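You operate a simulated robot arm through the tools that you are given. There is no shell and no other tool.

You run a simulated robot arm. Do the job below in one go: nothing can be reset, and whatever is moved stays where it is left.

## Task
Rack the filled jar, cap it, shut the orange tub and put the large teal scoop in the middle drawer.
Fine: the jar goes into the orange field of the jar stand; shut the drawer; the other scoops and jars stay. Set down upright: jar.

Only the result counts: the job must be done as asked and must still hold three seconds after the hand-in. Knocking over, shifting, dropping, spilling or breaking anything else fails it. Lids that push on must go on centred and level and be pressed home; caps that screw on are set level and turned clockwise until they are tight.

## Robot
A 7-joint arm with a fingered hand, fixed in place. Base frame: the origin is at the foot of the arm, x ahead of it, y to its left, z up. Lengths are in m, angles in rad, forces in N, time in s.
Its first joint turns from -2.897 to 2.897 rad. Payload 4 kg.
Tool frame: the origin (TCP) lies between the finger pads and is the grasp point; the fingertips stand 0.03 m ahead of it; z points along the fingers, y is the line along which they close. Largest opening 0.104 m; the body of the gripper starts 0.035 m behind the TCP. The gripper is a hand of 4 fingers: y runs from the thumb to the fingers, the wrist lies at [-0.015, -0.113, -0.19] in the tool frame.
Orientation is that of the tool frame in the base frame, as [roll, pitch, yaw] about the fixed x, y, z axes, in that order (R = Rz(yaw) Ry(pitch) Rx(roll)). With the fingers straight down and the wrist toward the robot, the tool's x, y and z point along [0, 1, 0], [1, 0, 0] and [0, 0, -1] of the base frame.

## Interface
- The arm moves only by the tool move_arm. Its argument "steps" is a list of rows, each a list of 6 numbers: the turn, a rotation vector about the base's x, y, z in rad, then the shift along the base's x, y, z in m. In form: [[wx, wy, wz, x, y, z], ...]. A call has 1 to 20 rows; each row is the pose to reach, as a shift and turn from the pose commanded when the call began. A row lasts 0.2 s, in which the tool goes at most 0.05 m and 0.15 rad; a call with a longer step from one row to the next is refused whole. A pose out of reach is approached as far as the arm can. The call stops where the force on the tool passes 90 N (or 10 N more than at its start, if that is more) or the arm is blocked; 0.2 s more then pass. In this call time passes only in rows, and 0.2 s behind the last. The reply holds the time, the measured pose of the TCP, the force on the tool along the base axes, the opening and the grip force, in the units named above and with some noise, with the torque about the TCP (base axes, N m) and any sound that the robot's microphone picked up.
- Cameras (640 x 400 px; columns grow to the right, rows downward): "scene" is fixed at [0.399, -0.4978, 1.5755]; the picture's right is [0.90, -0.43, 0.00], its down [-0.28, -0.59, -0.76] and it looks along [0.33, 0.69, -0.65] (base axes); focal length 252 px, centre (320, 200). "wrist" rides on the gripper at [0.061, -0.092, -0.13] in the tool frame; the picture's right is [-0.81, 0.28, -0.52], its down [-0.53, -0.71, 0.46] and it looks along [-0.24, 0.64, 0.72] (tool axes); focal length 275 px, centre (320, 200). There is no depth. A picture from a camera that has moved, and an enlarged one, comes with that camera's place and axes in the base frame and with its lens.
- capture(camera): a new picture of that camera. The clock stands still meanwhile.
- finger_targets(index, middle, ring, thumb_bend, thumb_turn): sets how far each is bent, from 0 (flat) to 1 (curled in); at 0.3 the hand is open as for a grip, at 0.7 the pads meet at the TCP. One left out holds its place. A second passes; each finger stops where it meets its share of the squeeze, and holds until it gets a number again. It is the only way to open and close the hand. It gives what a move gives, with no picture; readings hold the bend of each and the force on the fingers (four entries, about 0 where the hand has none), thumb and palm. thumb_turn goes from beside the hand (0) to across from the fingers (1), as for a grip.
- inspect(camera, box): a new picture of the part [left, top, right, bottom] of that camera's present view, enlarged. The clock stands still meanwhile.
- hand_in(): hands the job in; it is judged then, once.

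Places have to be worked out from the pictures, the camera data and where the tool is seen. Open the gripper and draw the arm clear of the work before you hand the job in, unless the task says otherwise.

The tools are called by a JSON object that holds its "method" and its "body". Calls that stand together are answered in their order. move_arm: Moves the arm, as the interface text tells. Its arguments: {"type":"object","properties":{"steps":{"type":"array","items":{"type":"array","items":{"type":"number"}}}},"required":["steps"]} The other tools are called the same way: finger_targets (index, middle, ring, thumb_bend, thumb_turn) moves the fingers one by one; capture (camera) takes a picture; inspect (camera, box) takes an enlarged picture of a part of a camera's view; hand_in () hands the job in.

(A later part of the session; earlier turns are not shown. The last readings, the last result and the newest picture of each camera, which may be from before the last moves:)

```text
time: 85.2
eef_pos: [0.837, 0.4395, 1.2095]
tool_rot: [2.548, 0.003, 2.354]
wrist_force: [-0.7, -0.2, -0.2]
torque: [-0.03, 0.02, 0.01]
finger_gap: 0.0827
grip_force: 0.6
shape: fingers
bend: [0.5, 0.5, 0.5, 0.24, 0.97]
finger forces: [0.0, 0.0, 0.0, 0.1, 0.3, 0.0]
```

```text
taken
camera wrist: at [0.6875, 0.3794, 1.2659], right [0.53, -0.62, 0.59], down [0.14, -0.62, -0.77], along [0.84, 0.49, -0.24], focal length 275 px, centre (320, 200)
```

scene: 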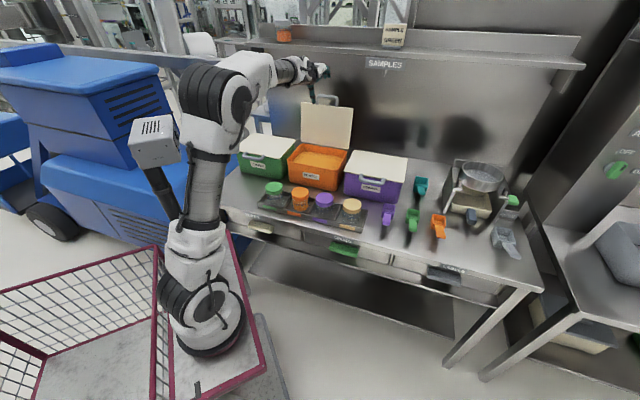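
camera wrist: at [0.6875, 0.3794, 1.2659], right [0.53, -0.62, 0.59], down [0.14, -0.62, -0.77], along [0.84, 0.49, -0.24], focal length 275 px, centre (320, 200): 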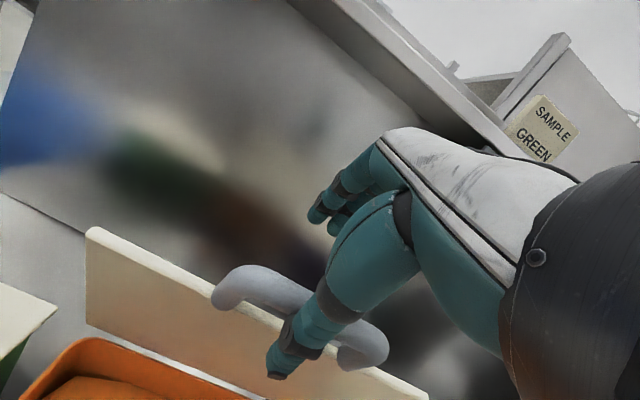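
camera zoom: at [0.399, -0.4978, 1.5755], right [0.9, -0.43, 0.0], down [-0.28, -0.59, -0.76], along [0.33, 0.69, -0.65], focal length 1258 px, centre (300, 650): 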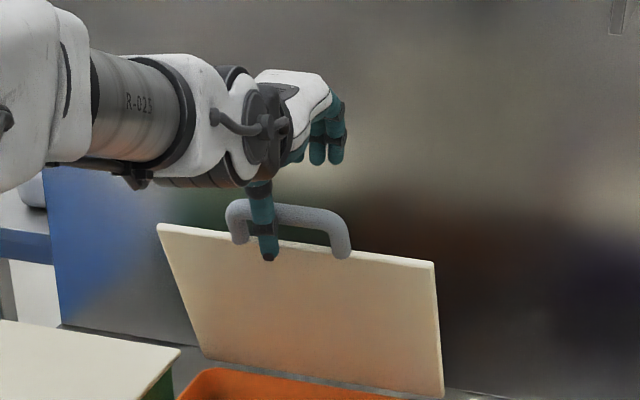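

The lid has passed vertical and rests lightly on my thumb. I lower it along its arc, thumb supporting the bar.

{"method": "move_arm", "body": {"steps": [[0, 0, 0, -0.0124, -0.0124, -0.009], [0, 0, 0, -0.0247, -0.0247, -0.02], [0, 0, 0, -0.0368, -0.0368, -0.033], [0, 0, 0, -0.0478, -0.0478, -0.0475], [0, 0, 0, -0.058, -0.058, -0.063], [0, 0, 0, -0.0665, -0.0665, -0.081]]}}

{"method": "inspect", "body": {"camera": "scene", "box": [250, 90, 378, 170]}}

{"method": "capture", "body": {"camera": "wrist"}}

```text
time: 86.6
eef_pos: [0.7699, 0.3743, 1.126]
tool_rot: [2.546, 0.006, 2.349]
wrist_force: [-0.3, -0.4, -0.4]
torque: [0.04, -0.03, -0.04]
finger_gap: 0.0827
grip_force: 0.1
shape: fingers
bend: [0.5, 0.5, 0.5, 0.24, 0.97]
finger forces: [0.1, 0.0, 0.0, 0.1, 0.4, 0.1]
```

```text
5.00 times, centred on (314, 130) of scene
camera zoom: at [0.399, -0.4978, 1.5755], right [0.9, -0.43, 0.0], down [-0.28, -0.59, -0.76], along [0.33, 0.69, -0.65], focal length 1258 px, centre (350, 550)
```

zoom: 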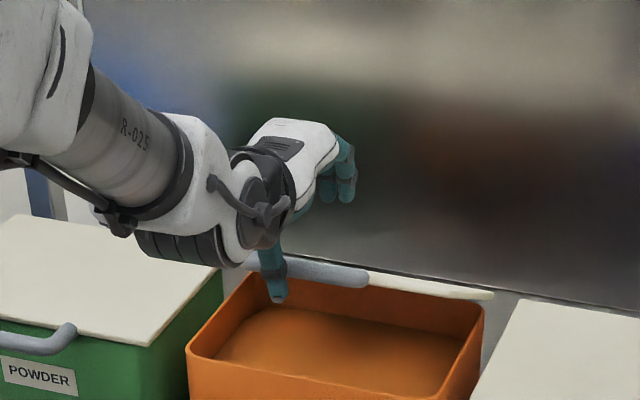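

```text
taken
camera wrist: at [0.6197, 0.3138, 1.1843], right [0.52, -0.62, 0.59], down [0.14, -0.62, -0.77], along [0.84, 0.49, -0.24], focal length 275 px, centre (320, 200)
```

wrist: 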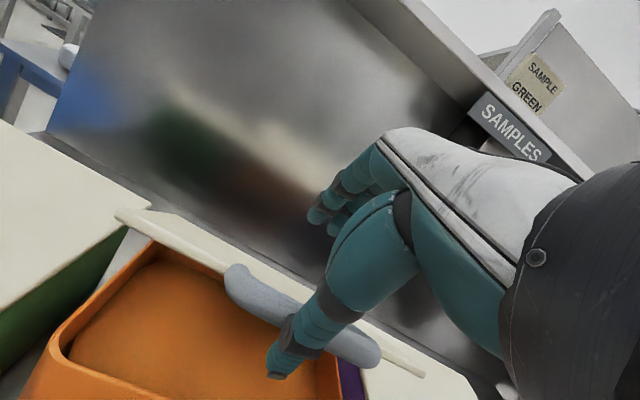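

Still supporting the lid smoothly. I continue down to near closed.

{"method": "move_arm", "body": {"steps": [[0, 0, 0, -0.0075, -0.0075, -0.0185], [0, 0, 0, -0.0136, -0.0136, -0.0377], [0, 0, 0, -0.0184, -0.0184, -0.058]]}}

{"method": "inspect", "body": {"camera": "scene", "box": [250, 110, 378, 190]}}

{"method": "capture", "body": {"camera": "wrist"}}

```text
time: 87.4
eef_pos: [0.7515, 0.3571, 1.0705]
tool_rot: [2.548, 0.005, 2.352]
wrist_force: [-0.3, -0.9, -1.1]
torque: [-0.03, -0.03, 0.01]
finger_gap: 0.0829
grip_force: 0.4
shape: fingers
bend: [0.5, 0.5, 0.5, 0.24, 0.97]
finger forces: [0.0, 0.0, 0.0, 0.0, 0.8, 0.0]
```

```text
5.00 times, centred on (314, 150) of scene
camera zoom: at [0.399, -0.4978, 1.5755], right [0.9, -0.43, 0.0], down [-0.28, -0.59, -0.76], along [0.33, 0.69, -0.65], focal length 1258 px, centre (350, 450)
```

zoom: 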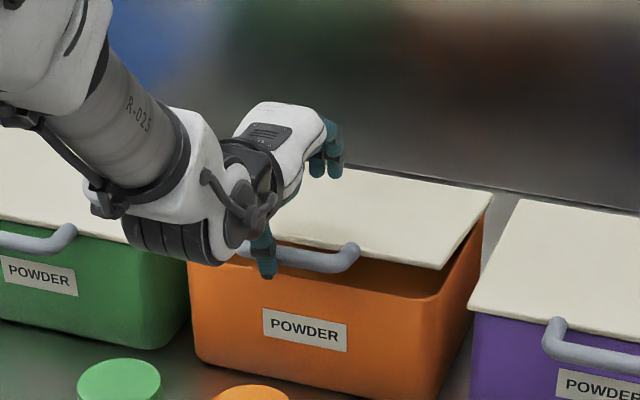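

```text
taken
camera wrist: at [0.6008, 0.2964, 1.1275], right [0.52, -0.62, 0.59], down [0.14, -0.62, -0.77], along [0.84, 0.49, -0.24], focal length 275 px, centre (320, 200)
```

wrist: 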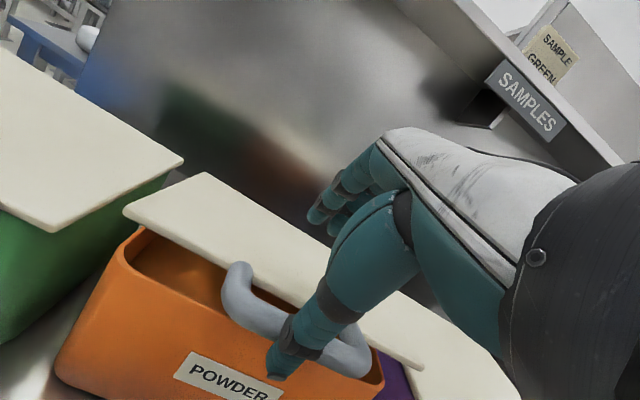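

Nearly closed. I lower the last few centimetres until the lid rests on the tub.

{"method": "move_arm", "body": {"steps": [[0, 0, 0, -0.003, -0.003, -0.015], [0, 0, 0, -0.005, -0.005, -0.03], [0, 0, 0, -0.006, -0.006, -0.042]]}}

{"method": "inspect", "body": {"camera": "scene", "box": [250, 110, 378, 190]}}

{"method": "capture", "body": {"camera": "wrist"}}

```text
time: 88.2
eef_pos: [0.7477, 0.3503, 1.0283]
tool_rot: [2.549, 0.005, 2.353]
wrist_force: [0.3, 0.6, -0.3]
torque: [0.02, 0.0, -0.03]
finger_gap: 0.0824
grip_force: 0.0
shape: fingers
bend: [0.5, 0.5, 0.5, 0.25, 0.97]
finger forces: [0.0, 0.0, 0.0, 0.1, 0.0, 0.1]
```

```text
5.00 times, centred on (314, 150) of scene
camera zoom: at [0.399, -0.4978, 1.5755], right [0.9, -0.43, 0.0], down [-0.28, -0.59, -0.76], along [0.33, 0.69, -0.65], focal length 1258 px, centre (350, 450)
```

zoom: 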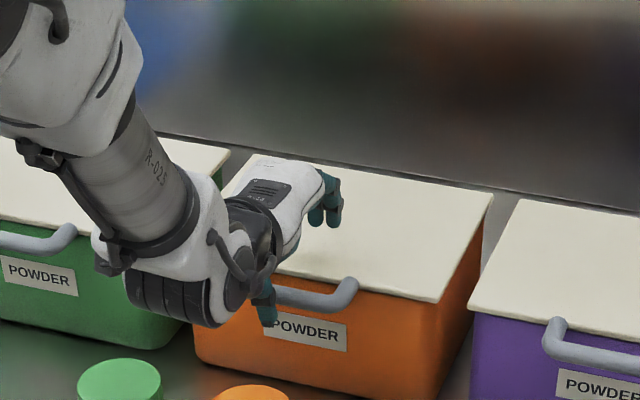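

```text
taken
camera wrist: at [0.5958, 0.2897, 1.0848], right [0.52, -0.62, 0.59], down [0.14, -0.62, -0.77], along [0.84, 0.49, -0.24], focal length 275 px, centre (320, 200)
```

wrist: 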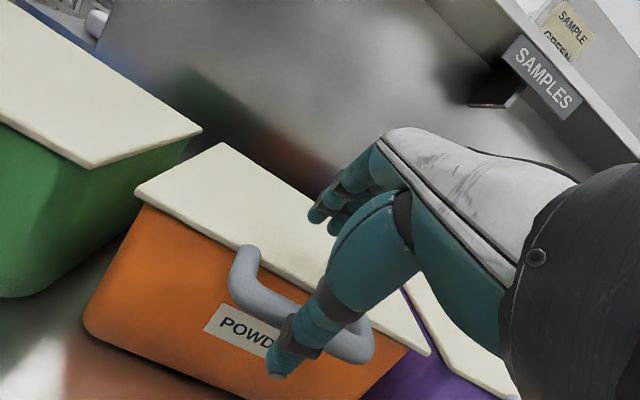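

The tub lid is down and level with its neighbours. I draw the thumb straight back away from the bar, then rise.

{"method": "move_arm", "body": {"steps": [[0, 0, 0, -0.01, -0.01, 0.003], [0, 0, 0, -0.022, -0.022, 0.01], [0, 0, 0, -0.03, -0.03, 0.025], [0, 0, 0, -0.035, -0.035, 0.055], [0, 0, 0, -0.035, -0.035, 0.09]]}}

{"method": "inspect", "body": {"camera": "scene", "box": [230, 110, 390, 210]}}

{"method": "capture", "body": {"camera": "wrist"}}

```text
time: 89.4
eef_pos: [0.713, 0.3149, 1.1195]
tool_rot: [2.549, 0.005, 2.354]
wrist_force: [-0.1, -0.5, 0.3]
torque: [0.04, 0.01, 0.03]
finger_gap: 0.0824
grip_force: 0.1
shape: fingers
bend: [0.5, 0.5, 0.5, 0.25, 0.97]
finger forces: [0.1, 0.1, 0.0, 0.0, 0.0, 0.0]
```

```text
4.00 times, centred on (310, 160) of scene
camera zoom: at [0.399, -0.4978, 1.5755], right [0.9, -0.43, 0.0], down [-0.28, -0.59, -0.76], along [0.33, 0.69, -0.65], focal length 1006 px, centre (360, 360)
```

zoom: 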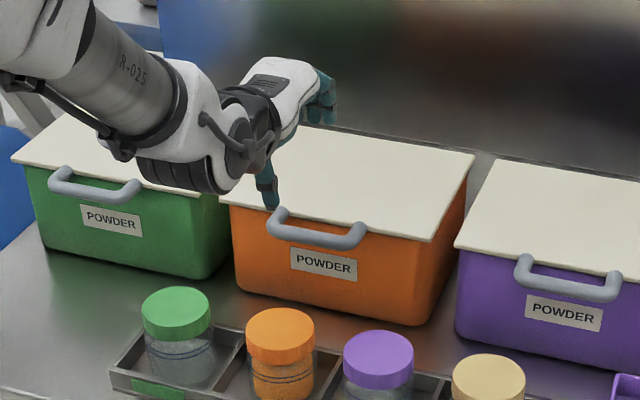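

```text
taken
camera wrist: at [0.5616, 0.2545, 1.1764], right [0.53, -0.62, 0.59], down [0.14, -0.62, -0.77], along [0.84, 0.49, -0.24], focal length 275 px, centre (320, 200)
```

wrist: 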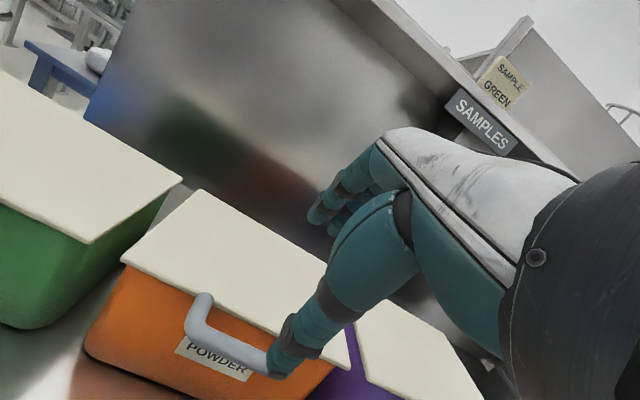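

The tub is shut, lid level like the others. To be sure it's fully home I straighten the hand, close the fingers and give the lid's front a light press.

{"method": "move_arm", "body": {"steps": [[-0.0848, 0.0848, 0, 0.013, 0.013, 0.01], [-0.1697, 0.1697, 0, 0.026, 0.026, 0.015], [-0.2545, 0.2545, 0, 0.039, 0.039, 0.015], [-0.3394, 0.3394, 0, 0.052, 0.052, 0.015], [-0.42, 0.42, 0, 0.065, 0.065, 0.015]]}}

{"method": "finger_targets", "body": {"index": 0.62, "middle": 0.62, "ring": 0.62, "thumb_bend": 0.6}}

{"method": "move_arm", "body": {"steps": [[0, 0, 0, 0, 0, -0.02], [0, 0, 0, 0, 0, -0.04], [0, 0, 0, 0, 0, -0.06], [0, 0, 0, 0, 0, -0.072]]}}

{"method": "inspect", "body": {"camera": "scene", "box": [250, 110, 378, 190]}}

```text
time: 90.6
eef_pos: [0.7762, 0.3802, 1.1316]
tool_rot: [-3.141, 0.006, 2.356]
wrist_force: [-0.5, 0.5, 1.6]
torque: [0.0, -0.01, -0.01]
finger_gap: 0.0826
grip_force: 0.1
shape: fingers
bend: [0.5, 0.5, 0.5, 0.25, 0.97]
finger forces: [0.0, 0.0, 0.0, 0.1, 0.1, 0.1]
```

```text
time: 91.6
eef_pos: [0.7754, 0.3804, 1.1307]
tool_rot: [3.141, 0.006, 2.355]
wrist_force: [0.1, 0.3, -0.6]
torque: [0.02, 0.0, 0.0]
finger_gap: 0.0241
grip_force: 0.0
shape: fingers
bend: [0.62, 0.62, 0.62, 0.6, 0.97]
finger forces: [0.0, 0.0, 0.0, 0.1, 0.0, 0.1]
```

```text
time: 92.6
eef_pos: [0.7763, 0.3785, 1.0589]
tool_rot: [3.141, 0.006, 2.355]
wrist_force: [-0.1, 0.3, 0.3]
torque: [0.04, 0.0, -0.01]
finger_gap: 0.0241
grip_force: 0.1
shape: fingers
bend: [0.62, 0.62, 0.62, 0.6, 0.97]
finger forces: [0.0, 0.0, 0.1, 0.0, 0.0, 0.1]
```

```text
5.00 times, centred on (314, 150) of scene
camera zoom: at [0.399, -0.4978, 1.5755], right [0.9, -0.43, 0.0], down [-0.28, -0.59, -0.76], along [0.33, 0.69, -0.65], focal length 1258 px, centre (350, 450)
```

zoom: 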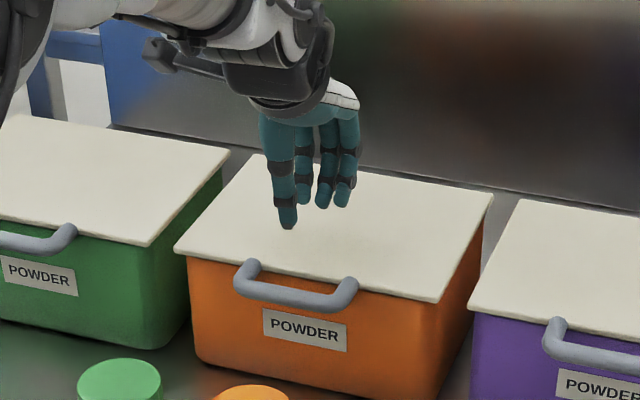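

Fingertips are just above the lid. I press down gently in small steps.

{"method": "move_arm", "body": {"steps": [[0, 0, 0, 0, 0, -0.008], [0, 0, 0, 0, 0, -0.014]]}}

{"method": "move_arm", "body": {"steps": [[0, 0, 0, 0, 0, -0.004], [0, 0, 0, 0, 0, -0.008]]}}

```text
time: 93.2
eef_pos: [0.7767, 0.3798, 1.0462]
tool_rot: [-3.14, 0.007, 2.356]
wrist_force: [-0.3, -0.2, -0.6]
torque: [-0.03, 0.0, 0.0]
finger_gap: 0.0242
grip_force: 0.1
shape: fingers
bend: [0.62, 0.62, 0.62, 0.6, 0.97]
finger forces: [0.1, 0.0, 0.0, 0.0, 0.0, 0.1]
```

```text
time: 93.8
eef_pos: [0.7765, 0.3789, 1.0383]
tool_rot: [-3.141, 0.007, 2.357]
wrist_force: [0.2, -0.5, -0.3]
torque: [0.01, 0.01, -0.01]
finger_gap: 0.0243
grip_force: 0.0
shape: fingers
bend: [0.62, 0.62, 0.62, 0.6, 0.97]
finger forces: [0.0, 0.0, 0.0, 0.1, 0.0, 0.1]
```

{"method": "move_arm", "body": {"steps": [[0, 0, 0, 0, 0, -0.004], [0, 0, 0, 0, 0, -0.007]]}}

{"method": "move_arm", "body": {"steps": [[0, 0, 0, 0, 0, -0.004]]}}

```text
time: 94.4
eef_pos: [0.7763, 0.38, 1.0313]
tool_rot: [3.141, 0.008, 2.356]
wrist_force: [-0.5, 0.3, -0.3]
torque: [0.03, 0.0, -0.01]
finger_gap: 0.0239
grip_force: 0.1
shape: fingers
bend: [0.62, 0.62, 0.62, 0.6, 0.97]
finger forces: [0.0, 0.1, 0.0, 0.1, 0.0, 0.0]
```

```text
time: 94.8
eef_pos: [0.7767, 0.3794, 1.0273]
tool_rot: [-3.141, 0.007, 2.355]
wrist_force: [-0.7, -0.1, 0.5]
torque: [-0.04, -0.01, -0.02]
finger_gap: 0.0242
grip_force: 0.1
shape: fingers
bend: [0.62, 0.62, 0.62, 0.6, 0.97]
finger forces: [0.0, 0.0, 0.0, 0.0, 0.1, 0.0]
```

No contact yet (tips near z 0.997). I continue in 4 mm steps.

{"method": "move_arm", "body": {"steps": [[0, 0, 0, 0, 0, -0.004]]}}

{"method": "move_arm", "body": {"steps": [[0, 0, 0, 0, 0, -0.004]]}}

{"method": "move_arm", "body": {"steps": [[0, 0, 0, 0, 0, -0.003]]}}

{"method": "inspect", "body": {"camera": "scene", "box": [250, 110, 378, 190]}}

```text
time: 95.2
eef_pos: [0.7767, 0.3793, 1.0232]
tool_rot: [-3.141, 0.008, 2.355]
wrist_force: [-0.2, 0.4, -0.5]
torque: [-0.02, 0.01, 0.0]
finger_gap: 0.0241
grip_force: 0.0
shape: fingers
bend: [0.62, 0.62, 0.62, 0.6, 0.97]
finger forces: [0.0, 0.0, 0.0, 0.0, 0.0, 0.0]
```

```text
time: 95.6
eef_pos: [0.7765, 0.3803, 1.0229]
tool_rot: [3.135, 0.007, 2.355]
wrist_force: [0.5, -1.1, 17.6]
torque: [-0.04, 0.14, 0.0]
finger_gap: 0.0238
grip_force: 8.9
shape: fingers
bend: [0.62, 0.62, 0.62, 0.6, 0.97]
finger forces: [4.2, 2.8, 0.1, 0.0, 10.8, 0.0]
```

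```text
time: 96.0
eef_pos: [0.7761, 0.3796, 1.0211]
tool_rot: [3.131, 0.007, 2.354]
wrist_force: [1.3, -0.3, 43.6]
torque: [-0.16, 0.56, -0.02]
finger_gap: 0.0238
grip_force: 22.3
shape: fingers
bend: [0.63, 0.62, 0.62, 0.61, 0.98]
finger forces: [10.8, 3.3, 0.1, 0.0, 30.1, 0.0]
```

```text
5.00 times, centred on (314, 150) of scene
camera zoom: at [0.399, -0.4978, 1.5755], right [0.9, -0.43, 0.0], down [-0.28, -0.59, -0.76], along [0.33, 0.69, -0.65], focal length 1258 px, centre (350, 450)
```

zoom: 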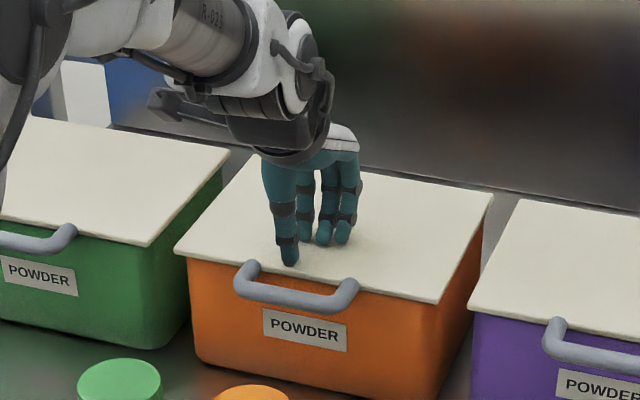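

The lid holds firm at 44 N, so it is fully shut. I rise, open the hand, and move to the front of the bench to look at the middle drawer.

{"method": "move_arm", "body": {"steps": [[0, 0, 0, 0, 0, 0.03], [0, 0, 0, 0, 0, 0.07], [0, 0, 0, 0, 0, 0.11], [0, 0, 0, -0.005, -0.03, 0.13], [0, 0, 0, -0.01, -0.07, 0.13], [0, 0, 0, -0.015, -0.11, 0.13], [0, 0, 0, -0.02, -0.15, 0.13], [0, 0, 0, -0.025, -0.19, 0.13], [0, 0, 0, -0.03, -0.23, 0.13], [0, 0, 0, -0.035, -0.27, 0.12], [0, 0, 0, -0.042, -0.31, 0.1], [0, 0, 0, -0.05, -0.35, 0.08], [0, 0, 0, -0.055, -0.365, 0.06]]}}

{"method": "finger_targets", "body": {"index": 0.3, "middle": 0.3, "ring": 0.3, "thumb_bend": 0.3}}

{"method": "capture", "body": {"camera": "wrist"}}

{"method": "capture", "body": {"camera": "scene"}}

{"method": "inspect", "body": {"camera": "scene", "box": [290, 215, 418, 295]}}

```text
time: 98.8
eef_pos: [0.7194, 0.0118, 1.0753]
tool_rot: [-3.14, 0.008, 2.355]
wrist_force: [0.8, 0.2, -0.1]
torque: [0.03, -0.01, -0.01]
finger_gap: 0.0236
grip_force: 0.0
shape: fingers
bend: [0.62, 0.62, 0.62, 0.6, 0.98]
finger forces: [0.0, 0.0, 0.0, 0.0, 0.1, 0.0]
```

```text
time: 99.8
eef_pos: [0.7195, 0.0126, 1.0758]
tool_rot: [-3.139, 0.007, 2.355]
wrist_force: [0.3, 0.6, -0.4]
torque: [-0.01, -0.02, 0.02]
finger_gap: 0.1025
grip_force: 0.1
shape: fingers
bend: [0.3, 0.3, 0.3, 0.3, 0.98]
finger forces: [0.1, 0.0, 0.0, 0.0, 0.1, 0.0]
```

```text
taken
camera wrist: at [0.6102, -0.0078, 1.2061], right [0.76, -0.38, 0.52], down [-0.13, -0.88, -0.45], along [0.63, 0.28, -0.72], focal length 275 px, centre (320, 200)
```

wrist: 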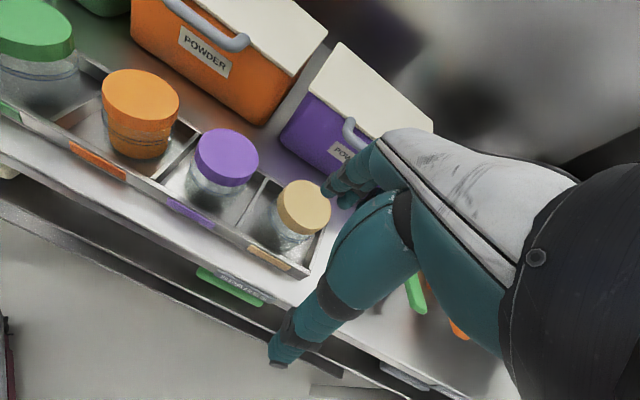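

```text
taken
```

scene: 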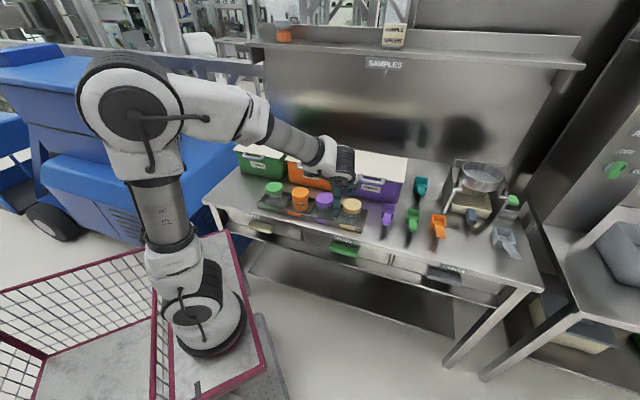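

```text
5.00 times, centred on (354, 255) of scene
camera zoom: at [0.399, -0.4978, 1.5755], right [0.9, -0.43, 0.0], down [-0.28, -0.59, -0.76], along [0.33, 0.69, -0.65], focal length 1258 px, centre (150, -75)
```

zoom: 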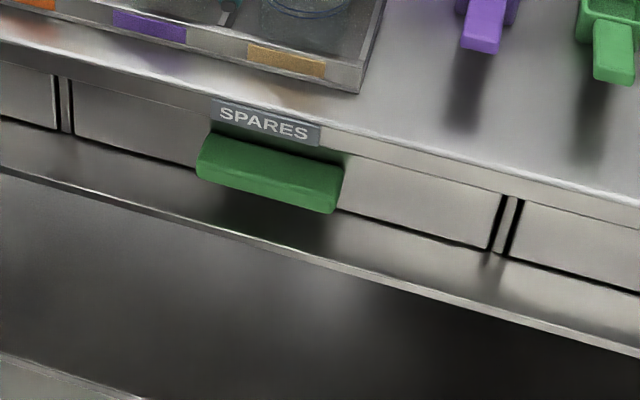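

I see the green bar handle of the SPARES drawer just under the bench edge. I move back and lower in front of the bench for a close, well-conditioned view of it.

{"method": "move_arm", "body": {"steps": [[0, 0, 0, -0.01, -0.023, -0.02], [0, 0, 0, -0.02, -0.046, -0.04], [0, 0, 0, -0.0265, -0.069, -0.06], [0, 0, 0, -0.0265, -0.069, -0.09], [0, 0, 0, -0.0265, -0.069, -0.126]]}}

{"method": "capture", "body": {"camera": "wrist"}}

{"method": "inspect", "body": {"camera": "wrist", "box": [140, 140, 380, 290]}}

```text
time: 101.0
eef_pos: [0.6939, -0.0572, 0.9504]
tool_rot: [3.142, 0.008, 2.354]
wrist_force: [-0.2, 0.2, 0.8]
torque: [-0.03, -0.01, -0.02]
finger_gap: 0.1031
grip_force: 0.0
shape: fingers
bend: [0.3, 0.3, 0.3, 0.3, 0.98]
finger forces: [0.0, 0.0, 0.0, 0.1, 0.0, 0.0]
```

```text
taken
camera wrist: at [0.5839, -0.0767, 1.0812], right [0.76, -0.38, 0.52], down [-0.13, -0.88, -0.45], along [0.63, 0.28, -0.72], focal length 275 px, centre (320, 200)
```

wrist: 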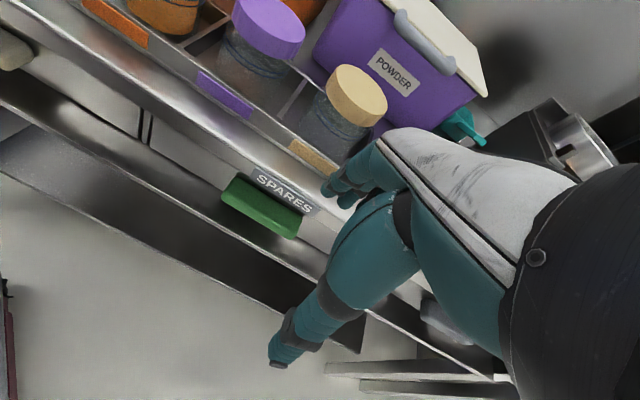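

```text
2.67 times, centred on (260, 215) of wrist
camera zoom: at [0.5839, -0.0767, 1.0812], right [0.76, -0.38, 0.52], down [-0.13, -0.88, -0.45], along [0.63, 0.28, -0.72], focal length 734 px, centre (480, 160)
```

zoom: 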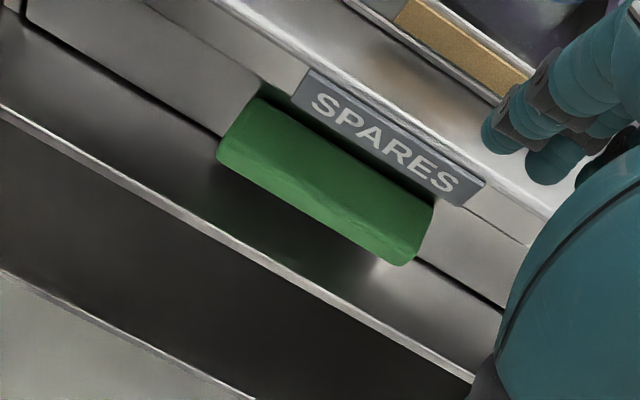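

The handle's centre is well fixed at (0.753, 0.049, 0.771), just under the bench slab edge. I zoom in on its shape to decide how to pull it.

{"method": "inspect", "body": {"camera": "scene", "box": [320, 230, 368, 260]}}

{"method": "inspect", "body": {"camera": "scene", "box": [415, 250, 479, 290]}}

{"method": "inspect", "body": {"camera": "wrist", "box": [210, 150, 322, 220]}}

{"method": "inspect", "body": {"camera": "scene", "box": [235, 205, 299, 245]}}

```text
13.33 times, centred on (344, 245) of scene
camera zoom: at [0.399, -0.4978, 1.5755], right [0.9, -0.43, 0.0], down [-0.28, -0.59, -0.76], along [0.33, 0.69, -0.65], focal length 3353 px, centre (0, -400)
```

zoom: 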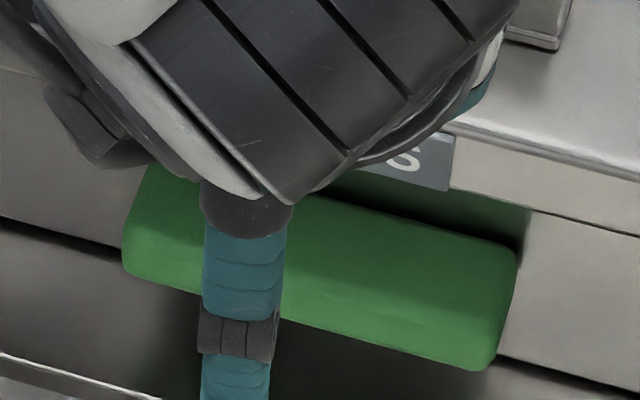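

```text
10.00 times, centred on (447, 270) of scene
camera zoom: at [0.399, -0.4978, 1.5755], right [0.9, -0.43, 0.0], down [-0.28, -0.59, -0.76], along [0.33, 0.69, -0.65], focal length 2515 px, centre (-950, -500)
```

zoom: 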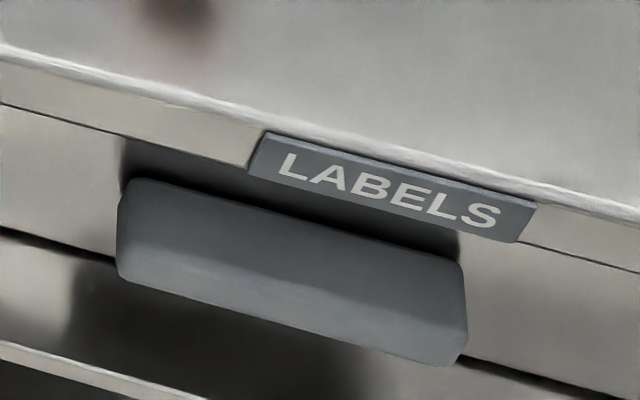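

```text
5.71 times, centred on (266, 185) of wrist
camera zoom: at [0.5839, -0.0767, 1.0812], right [0.76, -0.38, 0.52], down [-0.13, -0.88, -0.45], along [0.63, 0.28, -0.72], focal length 1573 px, centre (629, 286)
```

zoom: 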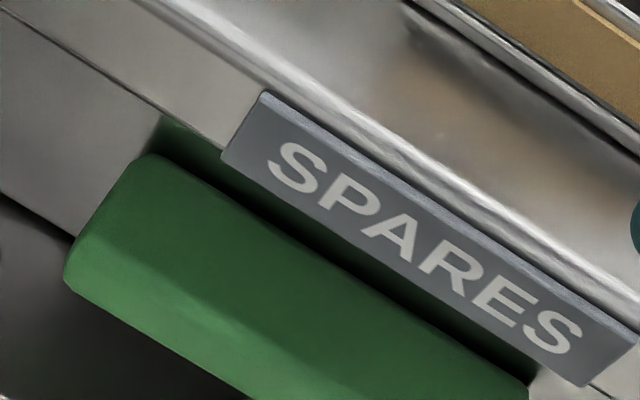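

```text
10.00 times, centred on (267, 225) of scene
camera zoom: at [0.399, -0.4978, 1.5755], right [0.9, -0.43, 0.0], down [-0.28, -0.59, -0.76], along [0.33, 0.69, -0.65], focal length 2515 px, centre (850, -50)
```

zoom: 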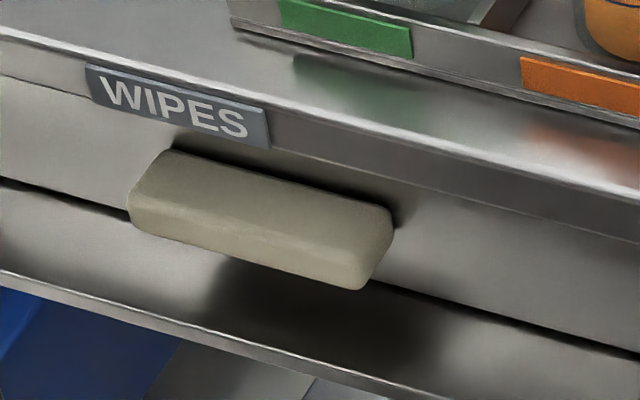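

It's a solid block handle (about 11 cm long, 3.5 cm deep), so I'll pinch it top and bottom with the hand nearly horizontal, coming in from the front-right so the arm has room to pull. First I turn the hand at this clear spot in front of the bench.

{"method": "move_arm", "body": {"steps": [[0, 0, 0.14, -0.005, -0.005, 0], [0, 0, 0.28, -0.01, -0.01, 0], [0, 0, 0.42, -0.015, -0.015, 0], [0, 0, 0.56, -0.02, -0.02, 0], [0, 0, 0.7, -0.02, -0.02, 0]]}}

{"method": "finger_targets", "body": {"index": 0.45, "middle": 0.45, "ring": 0.45, "thumb_bend": 0.38}}

{"method": "move_arm", "body": {"steps": [[0.13, -0.0114, 0, 0, 0, -0.01], [0.26, -0.0227, 0, 0, 0, -0.02], [0.39, -0.034, 0, 0, 0, -0.03], [0.52, -0.0454, 0, 0, 0, -0.04], [0.65, -0.0567, 0, 0, 0, -0.05]]}}

{"method": "capture", "body": {"camera": "wrist"}}

{"method": "capture", "body": {"camera": "scene"}}

```text
time: 102.2
eef_pos: [0.675, -0.0751, 0.9517]
tool_rot: [-3.14, 0.007, 3.056]
wrist_force: [-0.3, 0.0, 0.3]
torque: [-0.02, 0.0, 0.02]
finger_gap: 0.1027
grip_force: 0.0
shape: fingers
bend: [0.3, 0.3, 0.3, 0.3, 0.98]
finger forces: [0.0, 0.0, 0.0, 0.0, 0.0, 0.0]
```

```text
time: 103.2
eef_pos: [0.6749, -0.0758, 0.9503]
tool_rot: [3.142, 0.006, 3.055]
wrist_force: [-0.3, -0.7, 1.0]
torque: [-0.02, 0.05, 0.02]
finger_gap: 0.0747
grip_force: 0.2
shape: fingers
bend: [0.45, 0.45, 0.45, 0.38, 0.98]
finger forces: [0.0, 0.0, 0.0, 0.1, 0.1, 0.1]
```

```text
time: 104.4
eef_pos: [0.674, -0.0743, 0.9011]
tool_rot: [2.488, 0.006, 3.052]
wrist_force: [0.4, 0.3, -0.2]
torque: [-0.01, 0.0, 0.0]
finger_gap: 0.0746
grip_force: 0.0
shape: fingers
bend: [0.45, 0.45, 0.45, 0.38, 0.98]
finger forces: [0.0, 0.1, 0.1, 0.0, 0.0, 0.0]
```

```text
taken
camera wrist: at [0.5977, -0.2196, 0.9488], right [0.79, -0.17, 0.58], down [0.51, -0.34, -0.79], along [0.33, 0.93, -0.18], focal length 275 px, centre (320, 200)
```

wrist: 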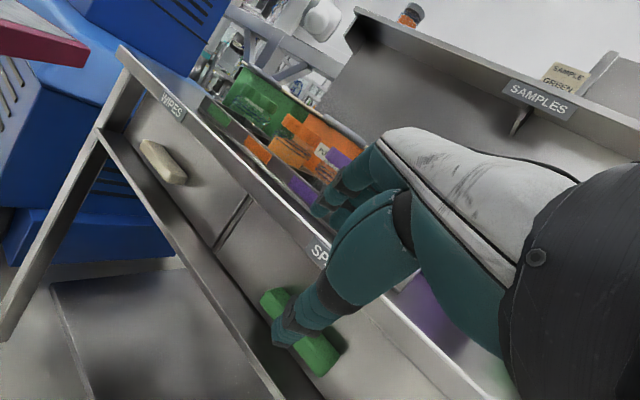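

```text
taken
```

scene: 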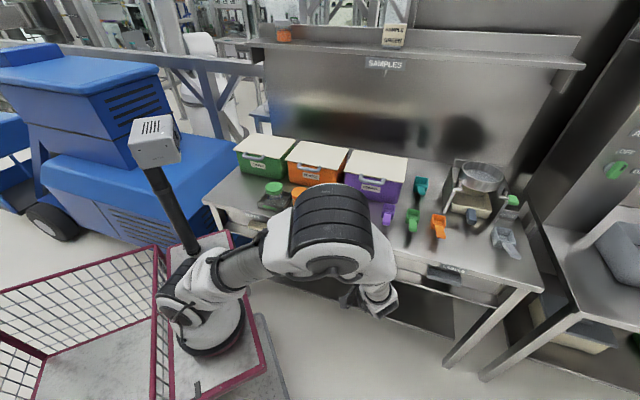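

Good view: the handle looks to be at z about 0.758, n about 0.574. I tilt the hand further to nearly horizontal and come down to a pre-grasp point 10 cm short of the handle.

{"method": "move_arm", "body": {"steps": [[0.13, -0.0114, 0, 0.01, 0.001, -0.027], [0.26, -0.0227, 0, 0.02, 0.003, -0.054], [0.39, -0.034, 0, 0.03, 0.005, -0.081], [0.52, -0.0454, 0, 0.044, 0.007, -0.108], [0.65, -0.0567, 0, 0.057, 0.008, -0.135]]}}

{"method": "capture", "body": {"camera": "wrist"}}

{"method": "capture", "body": {"camera": "scene"}}

```text
time: 105.6
eef_pos: [0.7318, -0.0657, 0.768]
tool_rot: [1.834, 0.003, 3.049]
wrist_force: [0.0, 0.6, 0.1]
torque: [0.01, 0.0, 0.01]
finger_gap: 0.0744
grip_force: 0.0
shape: fingers
bend: [0.45, 0.45, 0.45, 0.38, 0.98]
finger forces: [0.1, 0.0, 0.1, 0.1, 0.1, 0.0]
```

```text
taken
camera wrist: at [0.6552, -0.2088, 0.7137], right [0.77, -0.5, 0.4], down [0.56, 0.2, -0.81], along [0.32, 0.84, 0.43], focal length 275 px, centre (320, 200)
```

wrist: 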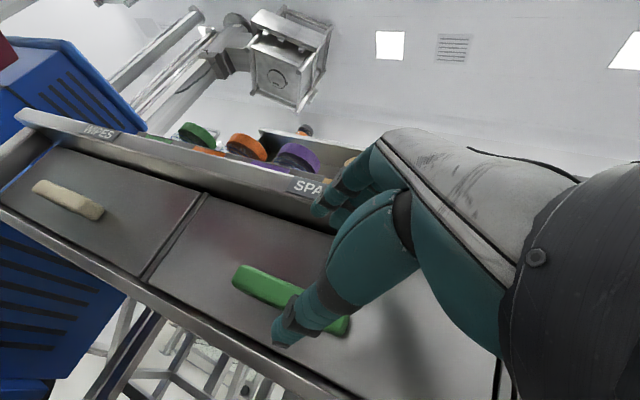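

```text
taken
```

scene: 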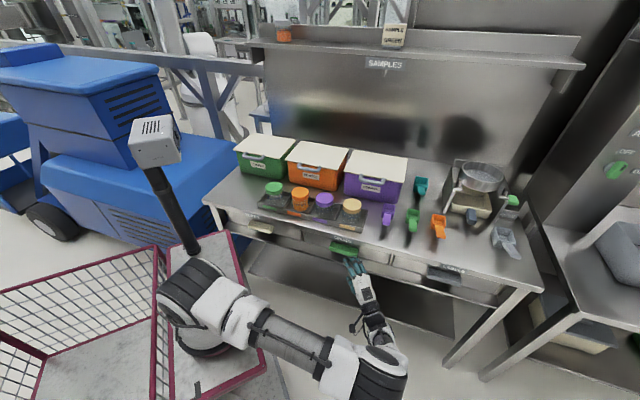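

With this level view the handle triangulates better: centre at n≈0.60, e≈0.503, z≈0.732 (about (0.780, 0.068)), recessed under the slab. I flatten the hand slightly more and approach to about 3 cm short.

{"method": "move_arm", "body": {"steps": [[0.07, -0.0065, 0, 0.003, 0, -0.015], [0.14, -0.013, 0, 0.008, 0.015, -0.033], [0.14, -0.013, 0, 0.014, 0.035, -0.033], [0.14, -0.013, 0, 0.02, 0.055, -0.033], [0.14, -0.013, 0, 0.025, 0.075, -0.033]]}}

{"method": "capture", "body": {"camera": "wrist"}}

{"method": "inspect", "body": {"camera": "scene", "box": [300, 220, 428, 300]}}

```text
time: 106.8
eef_pos: [0.7583, 0.0075, 0.7329]
tool_rot: [1.697, 0.003, 3.047]
wrist_force: [-5.3, -19.1, 4.5]
torque: [-0.95, 0.35, 0.1]
finger_gap: 0.0767
grip_force: 8.6
shape: fingers
bend: [0.45, 0.45, 0.45, 0.37, 0.96]
finger forces: [0.0, 0.0, 0.0, 0.1, 17.7, 0.0]
```

```text
taken
camera wrist: at [0.6821, -0.1272, 0.6586], right [0.76, -0.55, 0.34], down [0.57, 0.31, -0.76], along [0.32, 0.77, 0.55], focal length 275 px, centre (320, 200)
```

wrist: 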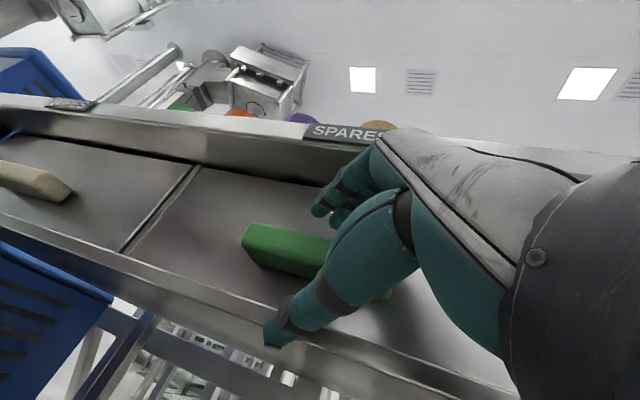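

```text
5.00 times, centred on (364, 260) of scene
camera zoom: at [0.399, -0.4978, 1.5755], right [0.9, -0.43, 0.0], down [-0.28, -0.59, -0.76], along [0.33, 0.69, -0.65], focal length 1258 px, centre (100, -100)
```

zoom: 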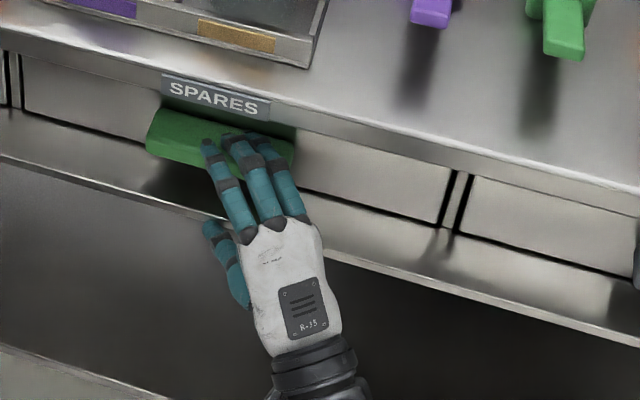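

The thumb tip has hit the ledge below the drawer (18 N). I back off 3 cm, bend the thumb so it fits in the gap between ledge and handle, and raise 1 cm.

{"method": "move_arm", "body": {"steps": [[0, 0, 0, -0.001, -0.015, 0], [0, 0, 0, -0.003, -0.032, 0.006], [0, 0, 0, -0.003, -0.032, 0.012]]}}

{"method": "finger_targets", "body": {"index": 0.45, "middle": 0.45, "ring": 0.45, "thumb_bend": 0.52}}

{"method": "capture", "body": {"camera": "wrist"}}

{"method": "inspect", "body": {"camera": "scene", "box": [300, 220, 428, 300]}}

```text
time: 107.6
eef_pos: [0.7526, -0.0226, 0.744]
tool_rot: [1.696, 0.002, 3.049]
wrist_force: [0.0, -0.7, 0.1]
torque: [-0.02, 0.0, 0.02]
finger_gap: 0.0748
grip_force: 0.1
shape: fingers
bend: [0.45, 0.45, 0.45, 0.38, 0.97]
finger forces: [0.1, 0.1, 0.1, 0.0, 0.1, 0.0]
```

```text
time: 108.6
eef_pos: [0.7531, -0.0229, 0.7447]
tool_rot: [1.697, 0.003, 3.046]
wrist_force: [0.2, 0.1, 0.1]
torque: [0.0, 0.0, -0.01]
finger_gap: 0.0565
grip_force: 0.1
shape: fingers
bend: [0.45, 0.45, 0.45, 0.52, 0.97]
finger forces: [0.0, 0.1, 0.0, 0.1, 0.0, 0.1]
```

```text
taken
camera wrist: at [0.6782, -0.1572, 0.6704], right [0.76, -0.55, 0.34], down [0.57, 0.31, -0.76], along [0.32, 0.77, 0.55], focal length 275 px, centre (320, 200)
```

wrist: 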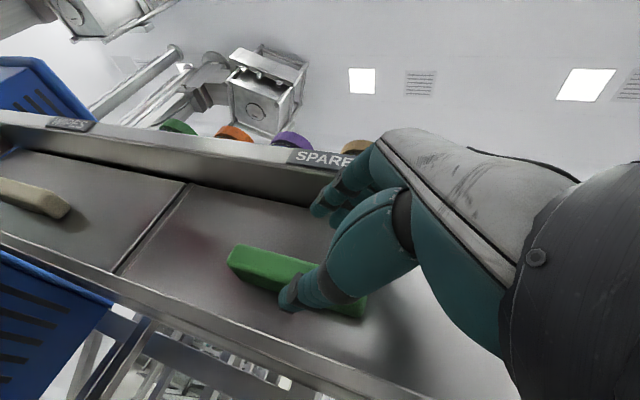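

```text
5.00 times, centred on (364, 260) of scene
camera zoom: at [0.399, -0.4978, 1.5755], right [0.9, -0.43, 0.0], down [-0.28, -0.59, -0.76], along [0.33, 0.69, -0.65], focal length 1258 px, centre (100, -100)
```

zoom: 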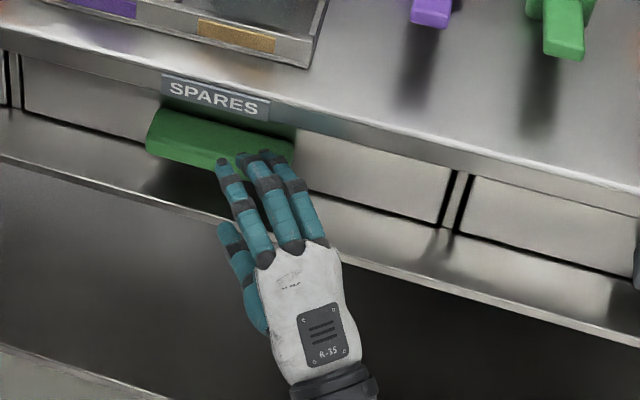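

Hand height now matches the handle (fingers above, thumb below). I advance slowly along the hand's pointing direction.

{"method": "move_arm", "body": {"steps": [[0, 0, 0, 0.0017, 0.018, 0], [0, 0, 0, 0.0034, 0.036, 0], [0, 0, 0, 0.005, 0.053, 0]]}}

{"method": "capture", "body": {"camera": "wrist"}}

{"method": "inspect", "body": {"camera": "scene", "box": [300, 220, 428, 300]}}

```text
time: 109.4
eef_pos: [0.759, 0.0291, 0.746]
tool_rot: [1.695, 0.003, 3.052]
wrist_force: [-1.3, -2.4, 0.9]
torque: [0.11, -0.05, -0.03]
finger_gap: 0.0566
grip_force: 0.9
shape: fingers
bend: [0.45, 0.45, 0.45, 0.52, 0.97]
finger forces: [0.0, 0.0, 2.7, 0.1, 0.0, 0.0]
```

```text
taken
camera wrist: at [0.6834, -0.1037, 0.6712], right [0.76, -0.55, 0.34], down [0.57, 0.31, -0.76], along [0.32, 0.77, 0.55], focal length 275 px, centre (320, 200)
```

wrist: 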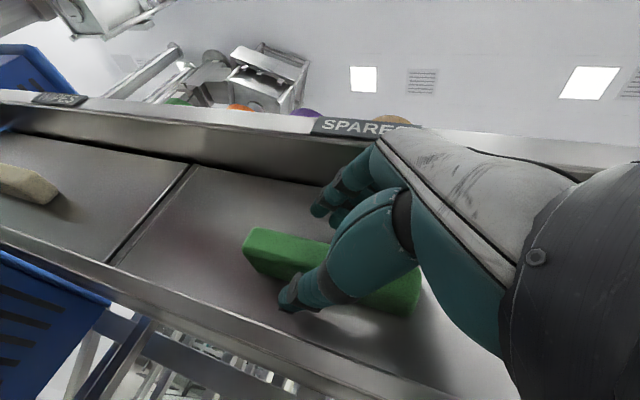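

```text
5.00 times, centred on (364, 260) of scene
camera zoom: at [0.399, -0.4978, 1.5755], right [0.9, -0.43, 0.0], down [-0.28, -0.59, -0.76], along [0.33, 0.69, -0.65], focal length 1258 px, centre (100, -100)
```

zoom: 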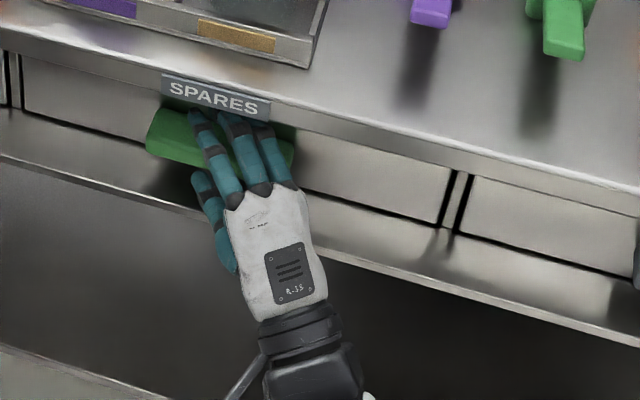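

Fingers are over the handle and the thumb is under it. I close the grip.

{"method": "finger_targets", "body": {"index": 0.75, "middle": 0.75, "ring": 0.75, "thumb_bend": 0.8}}

{"method": "capture", "body": {"camera": "wrist"}}

{"method": "inspect", "body": {"camera": "scene", "box": [300, 220, 428, 300]}}

```text
time: 110.4
eef_pos: [0.7581, 0.0308, 0.7456]
tool_rot: [1.694, 0.003, 3.049]
wrist_force: [-2.9, 4.7, 10.8]
torque: [0.04, -0.48, 0.19]
finger_gap: 0.0184
grip_force: 24.9
shape: fingers
bend: [0.72, 0.64, 0.64, 0.64, 0.97]
finger forces: [9.1, 10.0, 10.2, 0.0, 19.2, 0.1]
```

```text
taken
camera wrist: at [0.6831, -0.103, 0.6716], right [0.76, -0.55, 0.34], down [0.57, 0.31, -0.76], along [0.32, 0.77, 0.55], focal length 275 px, centre (320, 200)
```

wrist: 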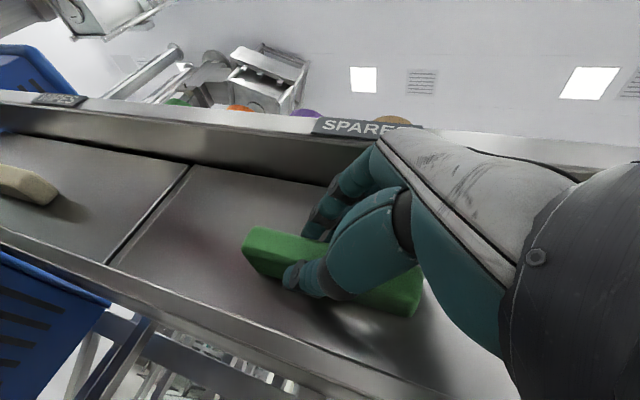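

```text
5.00 times, centred on (364, 260) of scene
camera zoom: at [0.399, -0.4978, 1.5755], right [0.9, -0.43, 0.0], down [-0.28, -0.59, -0.76], along [0.33, 0.69, -0.65], focal length 1258 px, centre (100, -100)
```

zoom: 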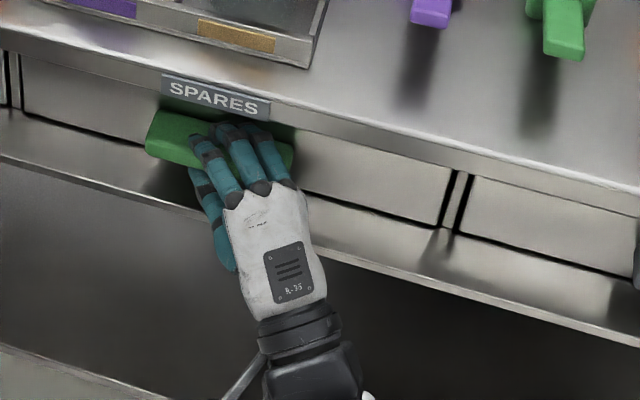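

Gripped at 25 N on a 2 cm thick handle. I pull straight out along the drawer's direction, starting gently.

{"method": "move_arm", "body": {"steps": [[0, 0, 0, -0.007, -0.007, 0], [0, 0, 0, -0.014, -0.014, 0], [0, 0, 0, -0.023, -0.023, 0], [0, 0, 0, -0.032, -0.032, 0]]}}

{"method": "inspect", "body": {"camera": "scene", "box": [290, 220, 418, 300]}}

```text
time: 111.4
eef_pos: [0.7259, -0.0009, 0.7454]
tool_rot: [1.695, 0.003, 3.05]
wrist_force: [-5.0, 6.1, 16.2]
torque: [0.23, -0.57, 0.25]
finger_gap: 0.0183
grip_force: 25.2
shape: fingers
bend: [0.72, 0.63, 0.63, 0.66, 0.97]
finger forces: [10.1, 11.3, 11.8, 0.0, 17.4, 0.0]
```

```text
5.00 times, centred on (354, 260) of scene
camera zoom: at [0.399, -0.4978, 1.5755], right [0.9, -0.43, 0.0], down [-0.28, -0.59, -0.76], along [0.33, 0.69, -0.65], focal length 1258 px, centre (150, -100)
```

zoom: 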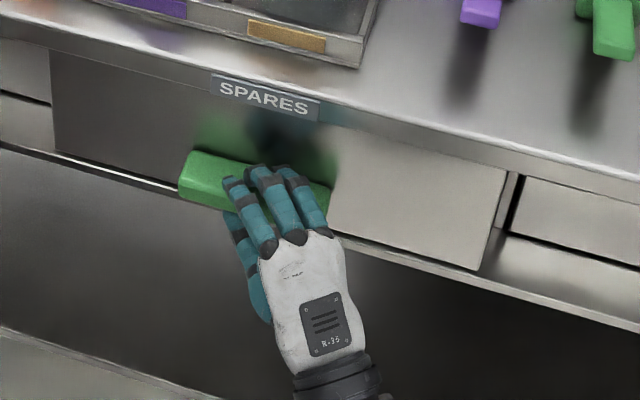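

The drawer slides out smoothly. I keep pulling to about 19 cm, raising the hand 3 mm to ease the downward load.

{"method": "move_arm", "body": {"steps": [[0, 0, 0, -0.011, -0.011, 0.002], [0, 0, 0, -0.023, -0.023, 0.003], [0, 0, 0, -0.035, -0.035, 0.003], [0, 0, 0, -0.047, -0.047, 0.003], [0, 0, 0, -0.059, -0.059, 0.003], [0, 0, 0, -0.071, -0.071, 0.003], [0, 0, 0, -0.083, -0.083, 0.003], [0, 0, 0, -0.093, -0.093, 0.003], [0, 0, 0, -0.1, -0.1, 0.003]]}}

{"method": "capture", "body": {"camera": "scene"}}

{"method": "inspect", "body": {"camera": "scene", "box": [260, 210, 420, 310]}}

```text
time: 113.4
eef_pos: [0.626, -0.1027, 0.7479]
tool_rot: [1.696, 0.003, 3.049]
wrist_force: [-9.7, 9.8, 2.9]
torque: [-0.14, -0.42, 0.39]
finger_gap: 0.0182
grip_force: 22.6
shape: fingers
bend: [0.73, 0.64, 0.65, 0.65, 0.96]
finger forces: [8.4, 7.8, 8.0, 0.0, 21.5, 0.0]
```

```text
taken
```

scene: 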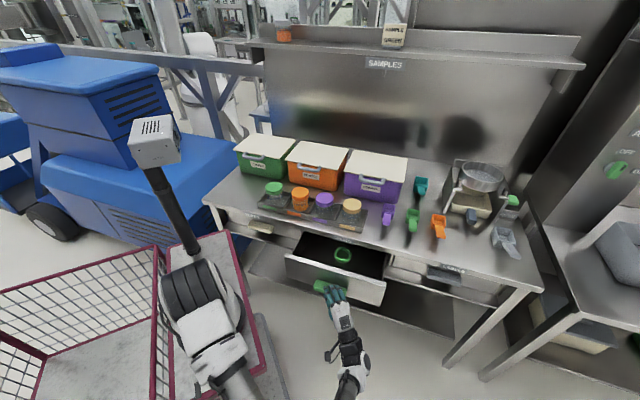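

```text
4.00 times, centred on (340, 260) of scene
camera zoom: at [0.399, -0.4978, 1.5755], right [0.9, -0.43, 0.0], down [-0.28, -0.59, -0.76], along [0.33, 0.69, -0.65], focal length 1006 px, centre (240, -40)
```

zoom: 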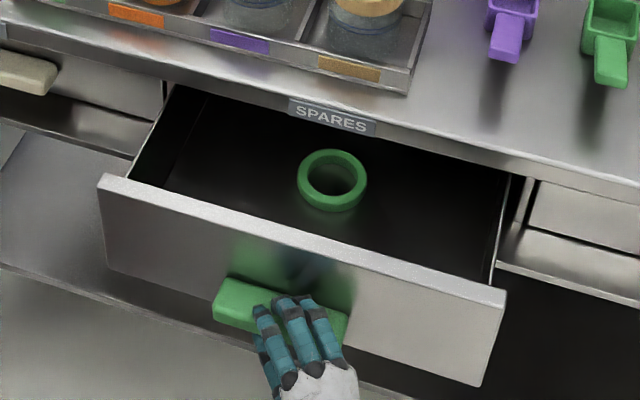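

The drawer is open about 19 cm; inside lies only a green ring near the middle, so the right side is free for the scoop. I release the handle and back straight off.

{"method": "finger_targets", "body": {"index": 0.42, "middle": 0.42, "ring": 0.42, "thumb_bend": 0.48}}

{"method": "move_arm", "body": {"steps": [[0, 0, 0, -0.001, -0.012, 0], [0, 0, 0, -0.003, -0.03, 0], [0, 0, 0, -0.005, -0.055, 0], [0, 0, 0, -0.008, -0.085, 0], [0, 0, 0, -0.008, -0.1, 0]]}}

{"method": "capture", "body": {"camera": "scene"}}

{"method": "inspect", "body": {"camera": "scene", "box": [260, 210, 420, 310]}}

```text
time: 114.4
eef_pos: [0.6264, -0.1023, 0.7476]
tool_rot: [1.697, 0.002, 3.048]
wrist_force: [0.2, 0.7, 0.1]
torque: [-0.02, -0.02, -0.08]
finger_gap: 0.0645
grip_force: 0.0
shape: fingers
bend: [0.42, 0.42, 0.42, 0.48, 0.97]
finger forces: [0.0, 0.0, 0.0, 0.1, 0.1, 0.0]
```

```text
time: 115.6
eef_pos: [0.6192, -0.2038, 0.7477]
tool_rot: [1.696, 0.002, 3.048]
wrist_force: [0.3, 1.0, 0.6]
torque: [-0.01, 0.04, -0.01]
finger_gap: 0.0647
grip_force: 0.0
shape: fingers
bend: [0.42, 0.42, 0.42, 0.48, 0.97]
finger forces: [0.0, 0.0, 0.0, 0.0, 0.1, 0.0]
```

```text
taken
```

scene: 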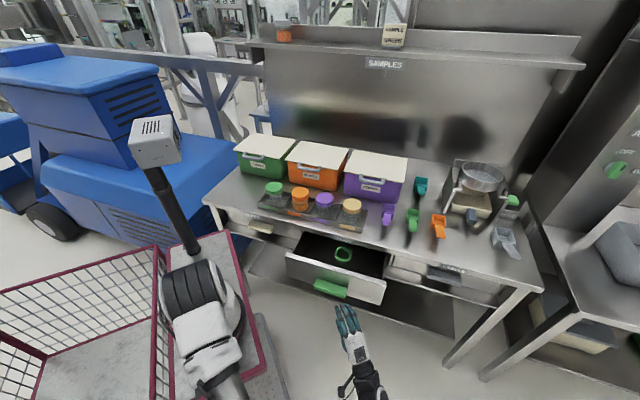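

```text
4.00 times, centred on (340, 260) of scene
camera zoom: at [0.399, -0.4978, 1.5755], right [0.9, -0.43, 0.0], down [-0.28, -0.59, -0.76], along [0.33, 0.69, -0.65], focal length 1006 px, centre (240, -40)
```

zoom: 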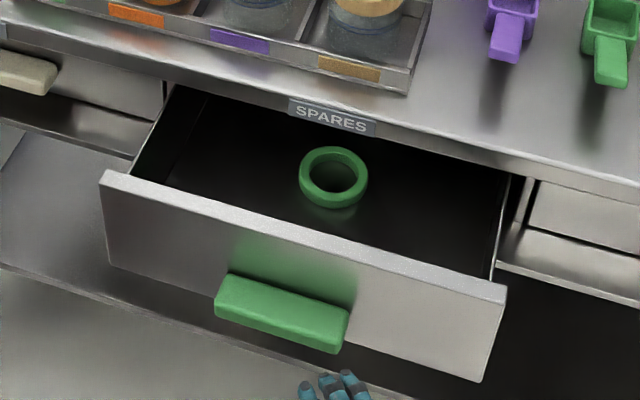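

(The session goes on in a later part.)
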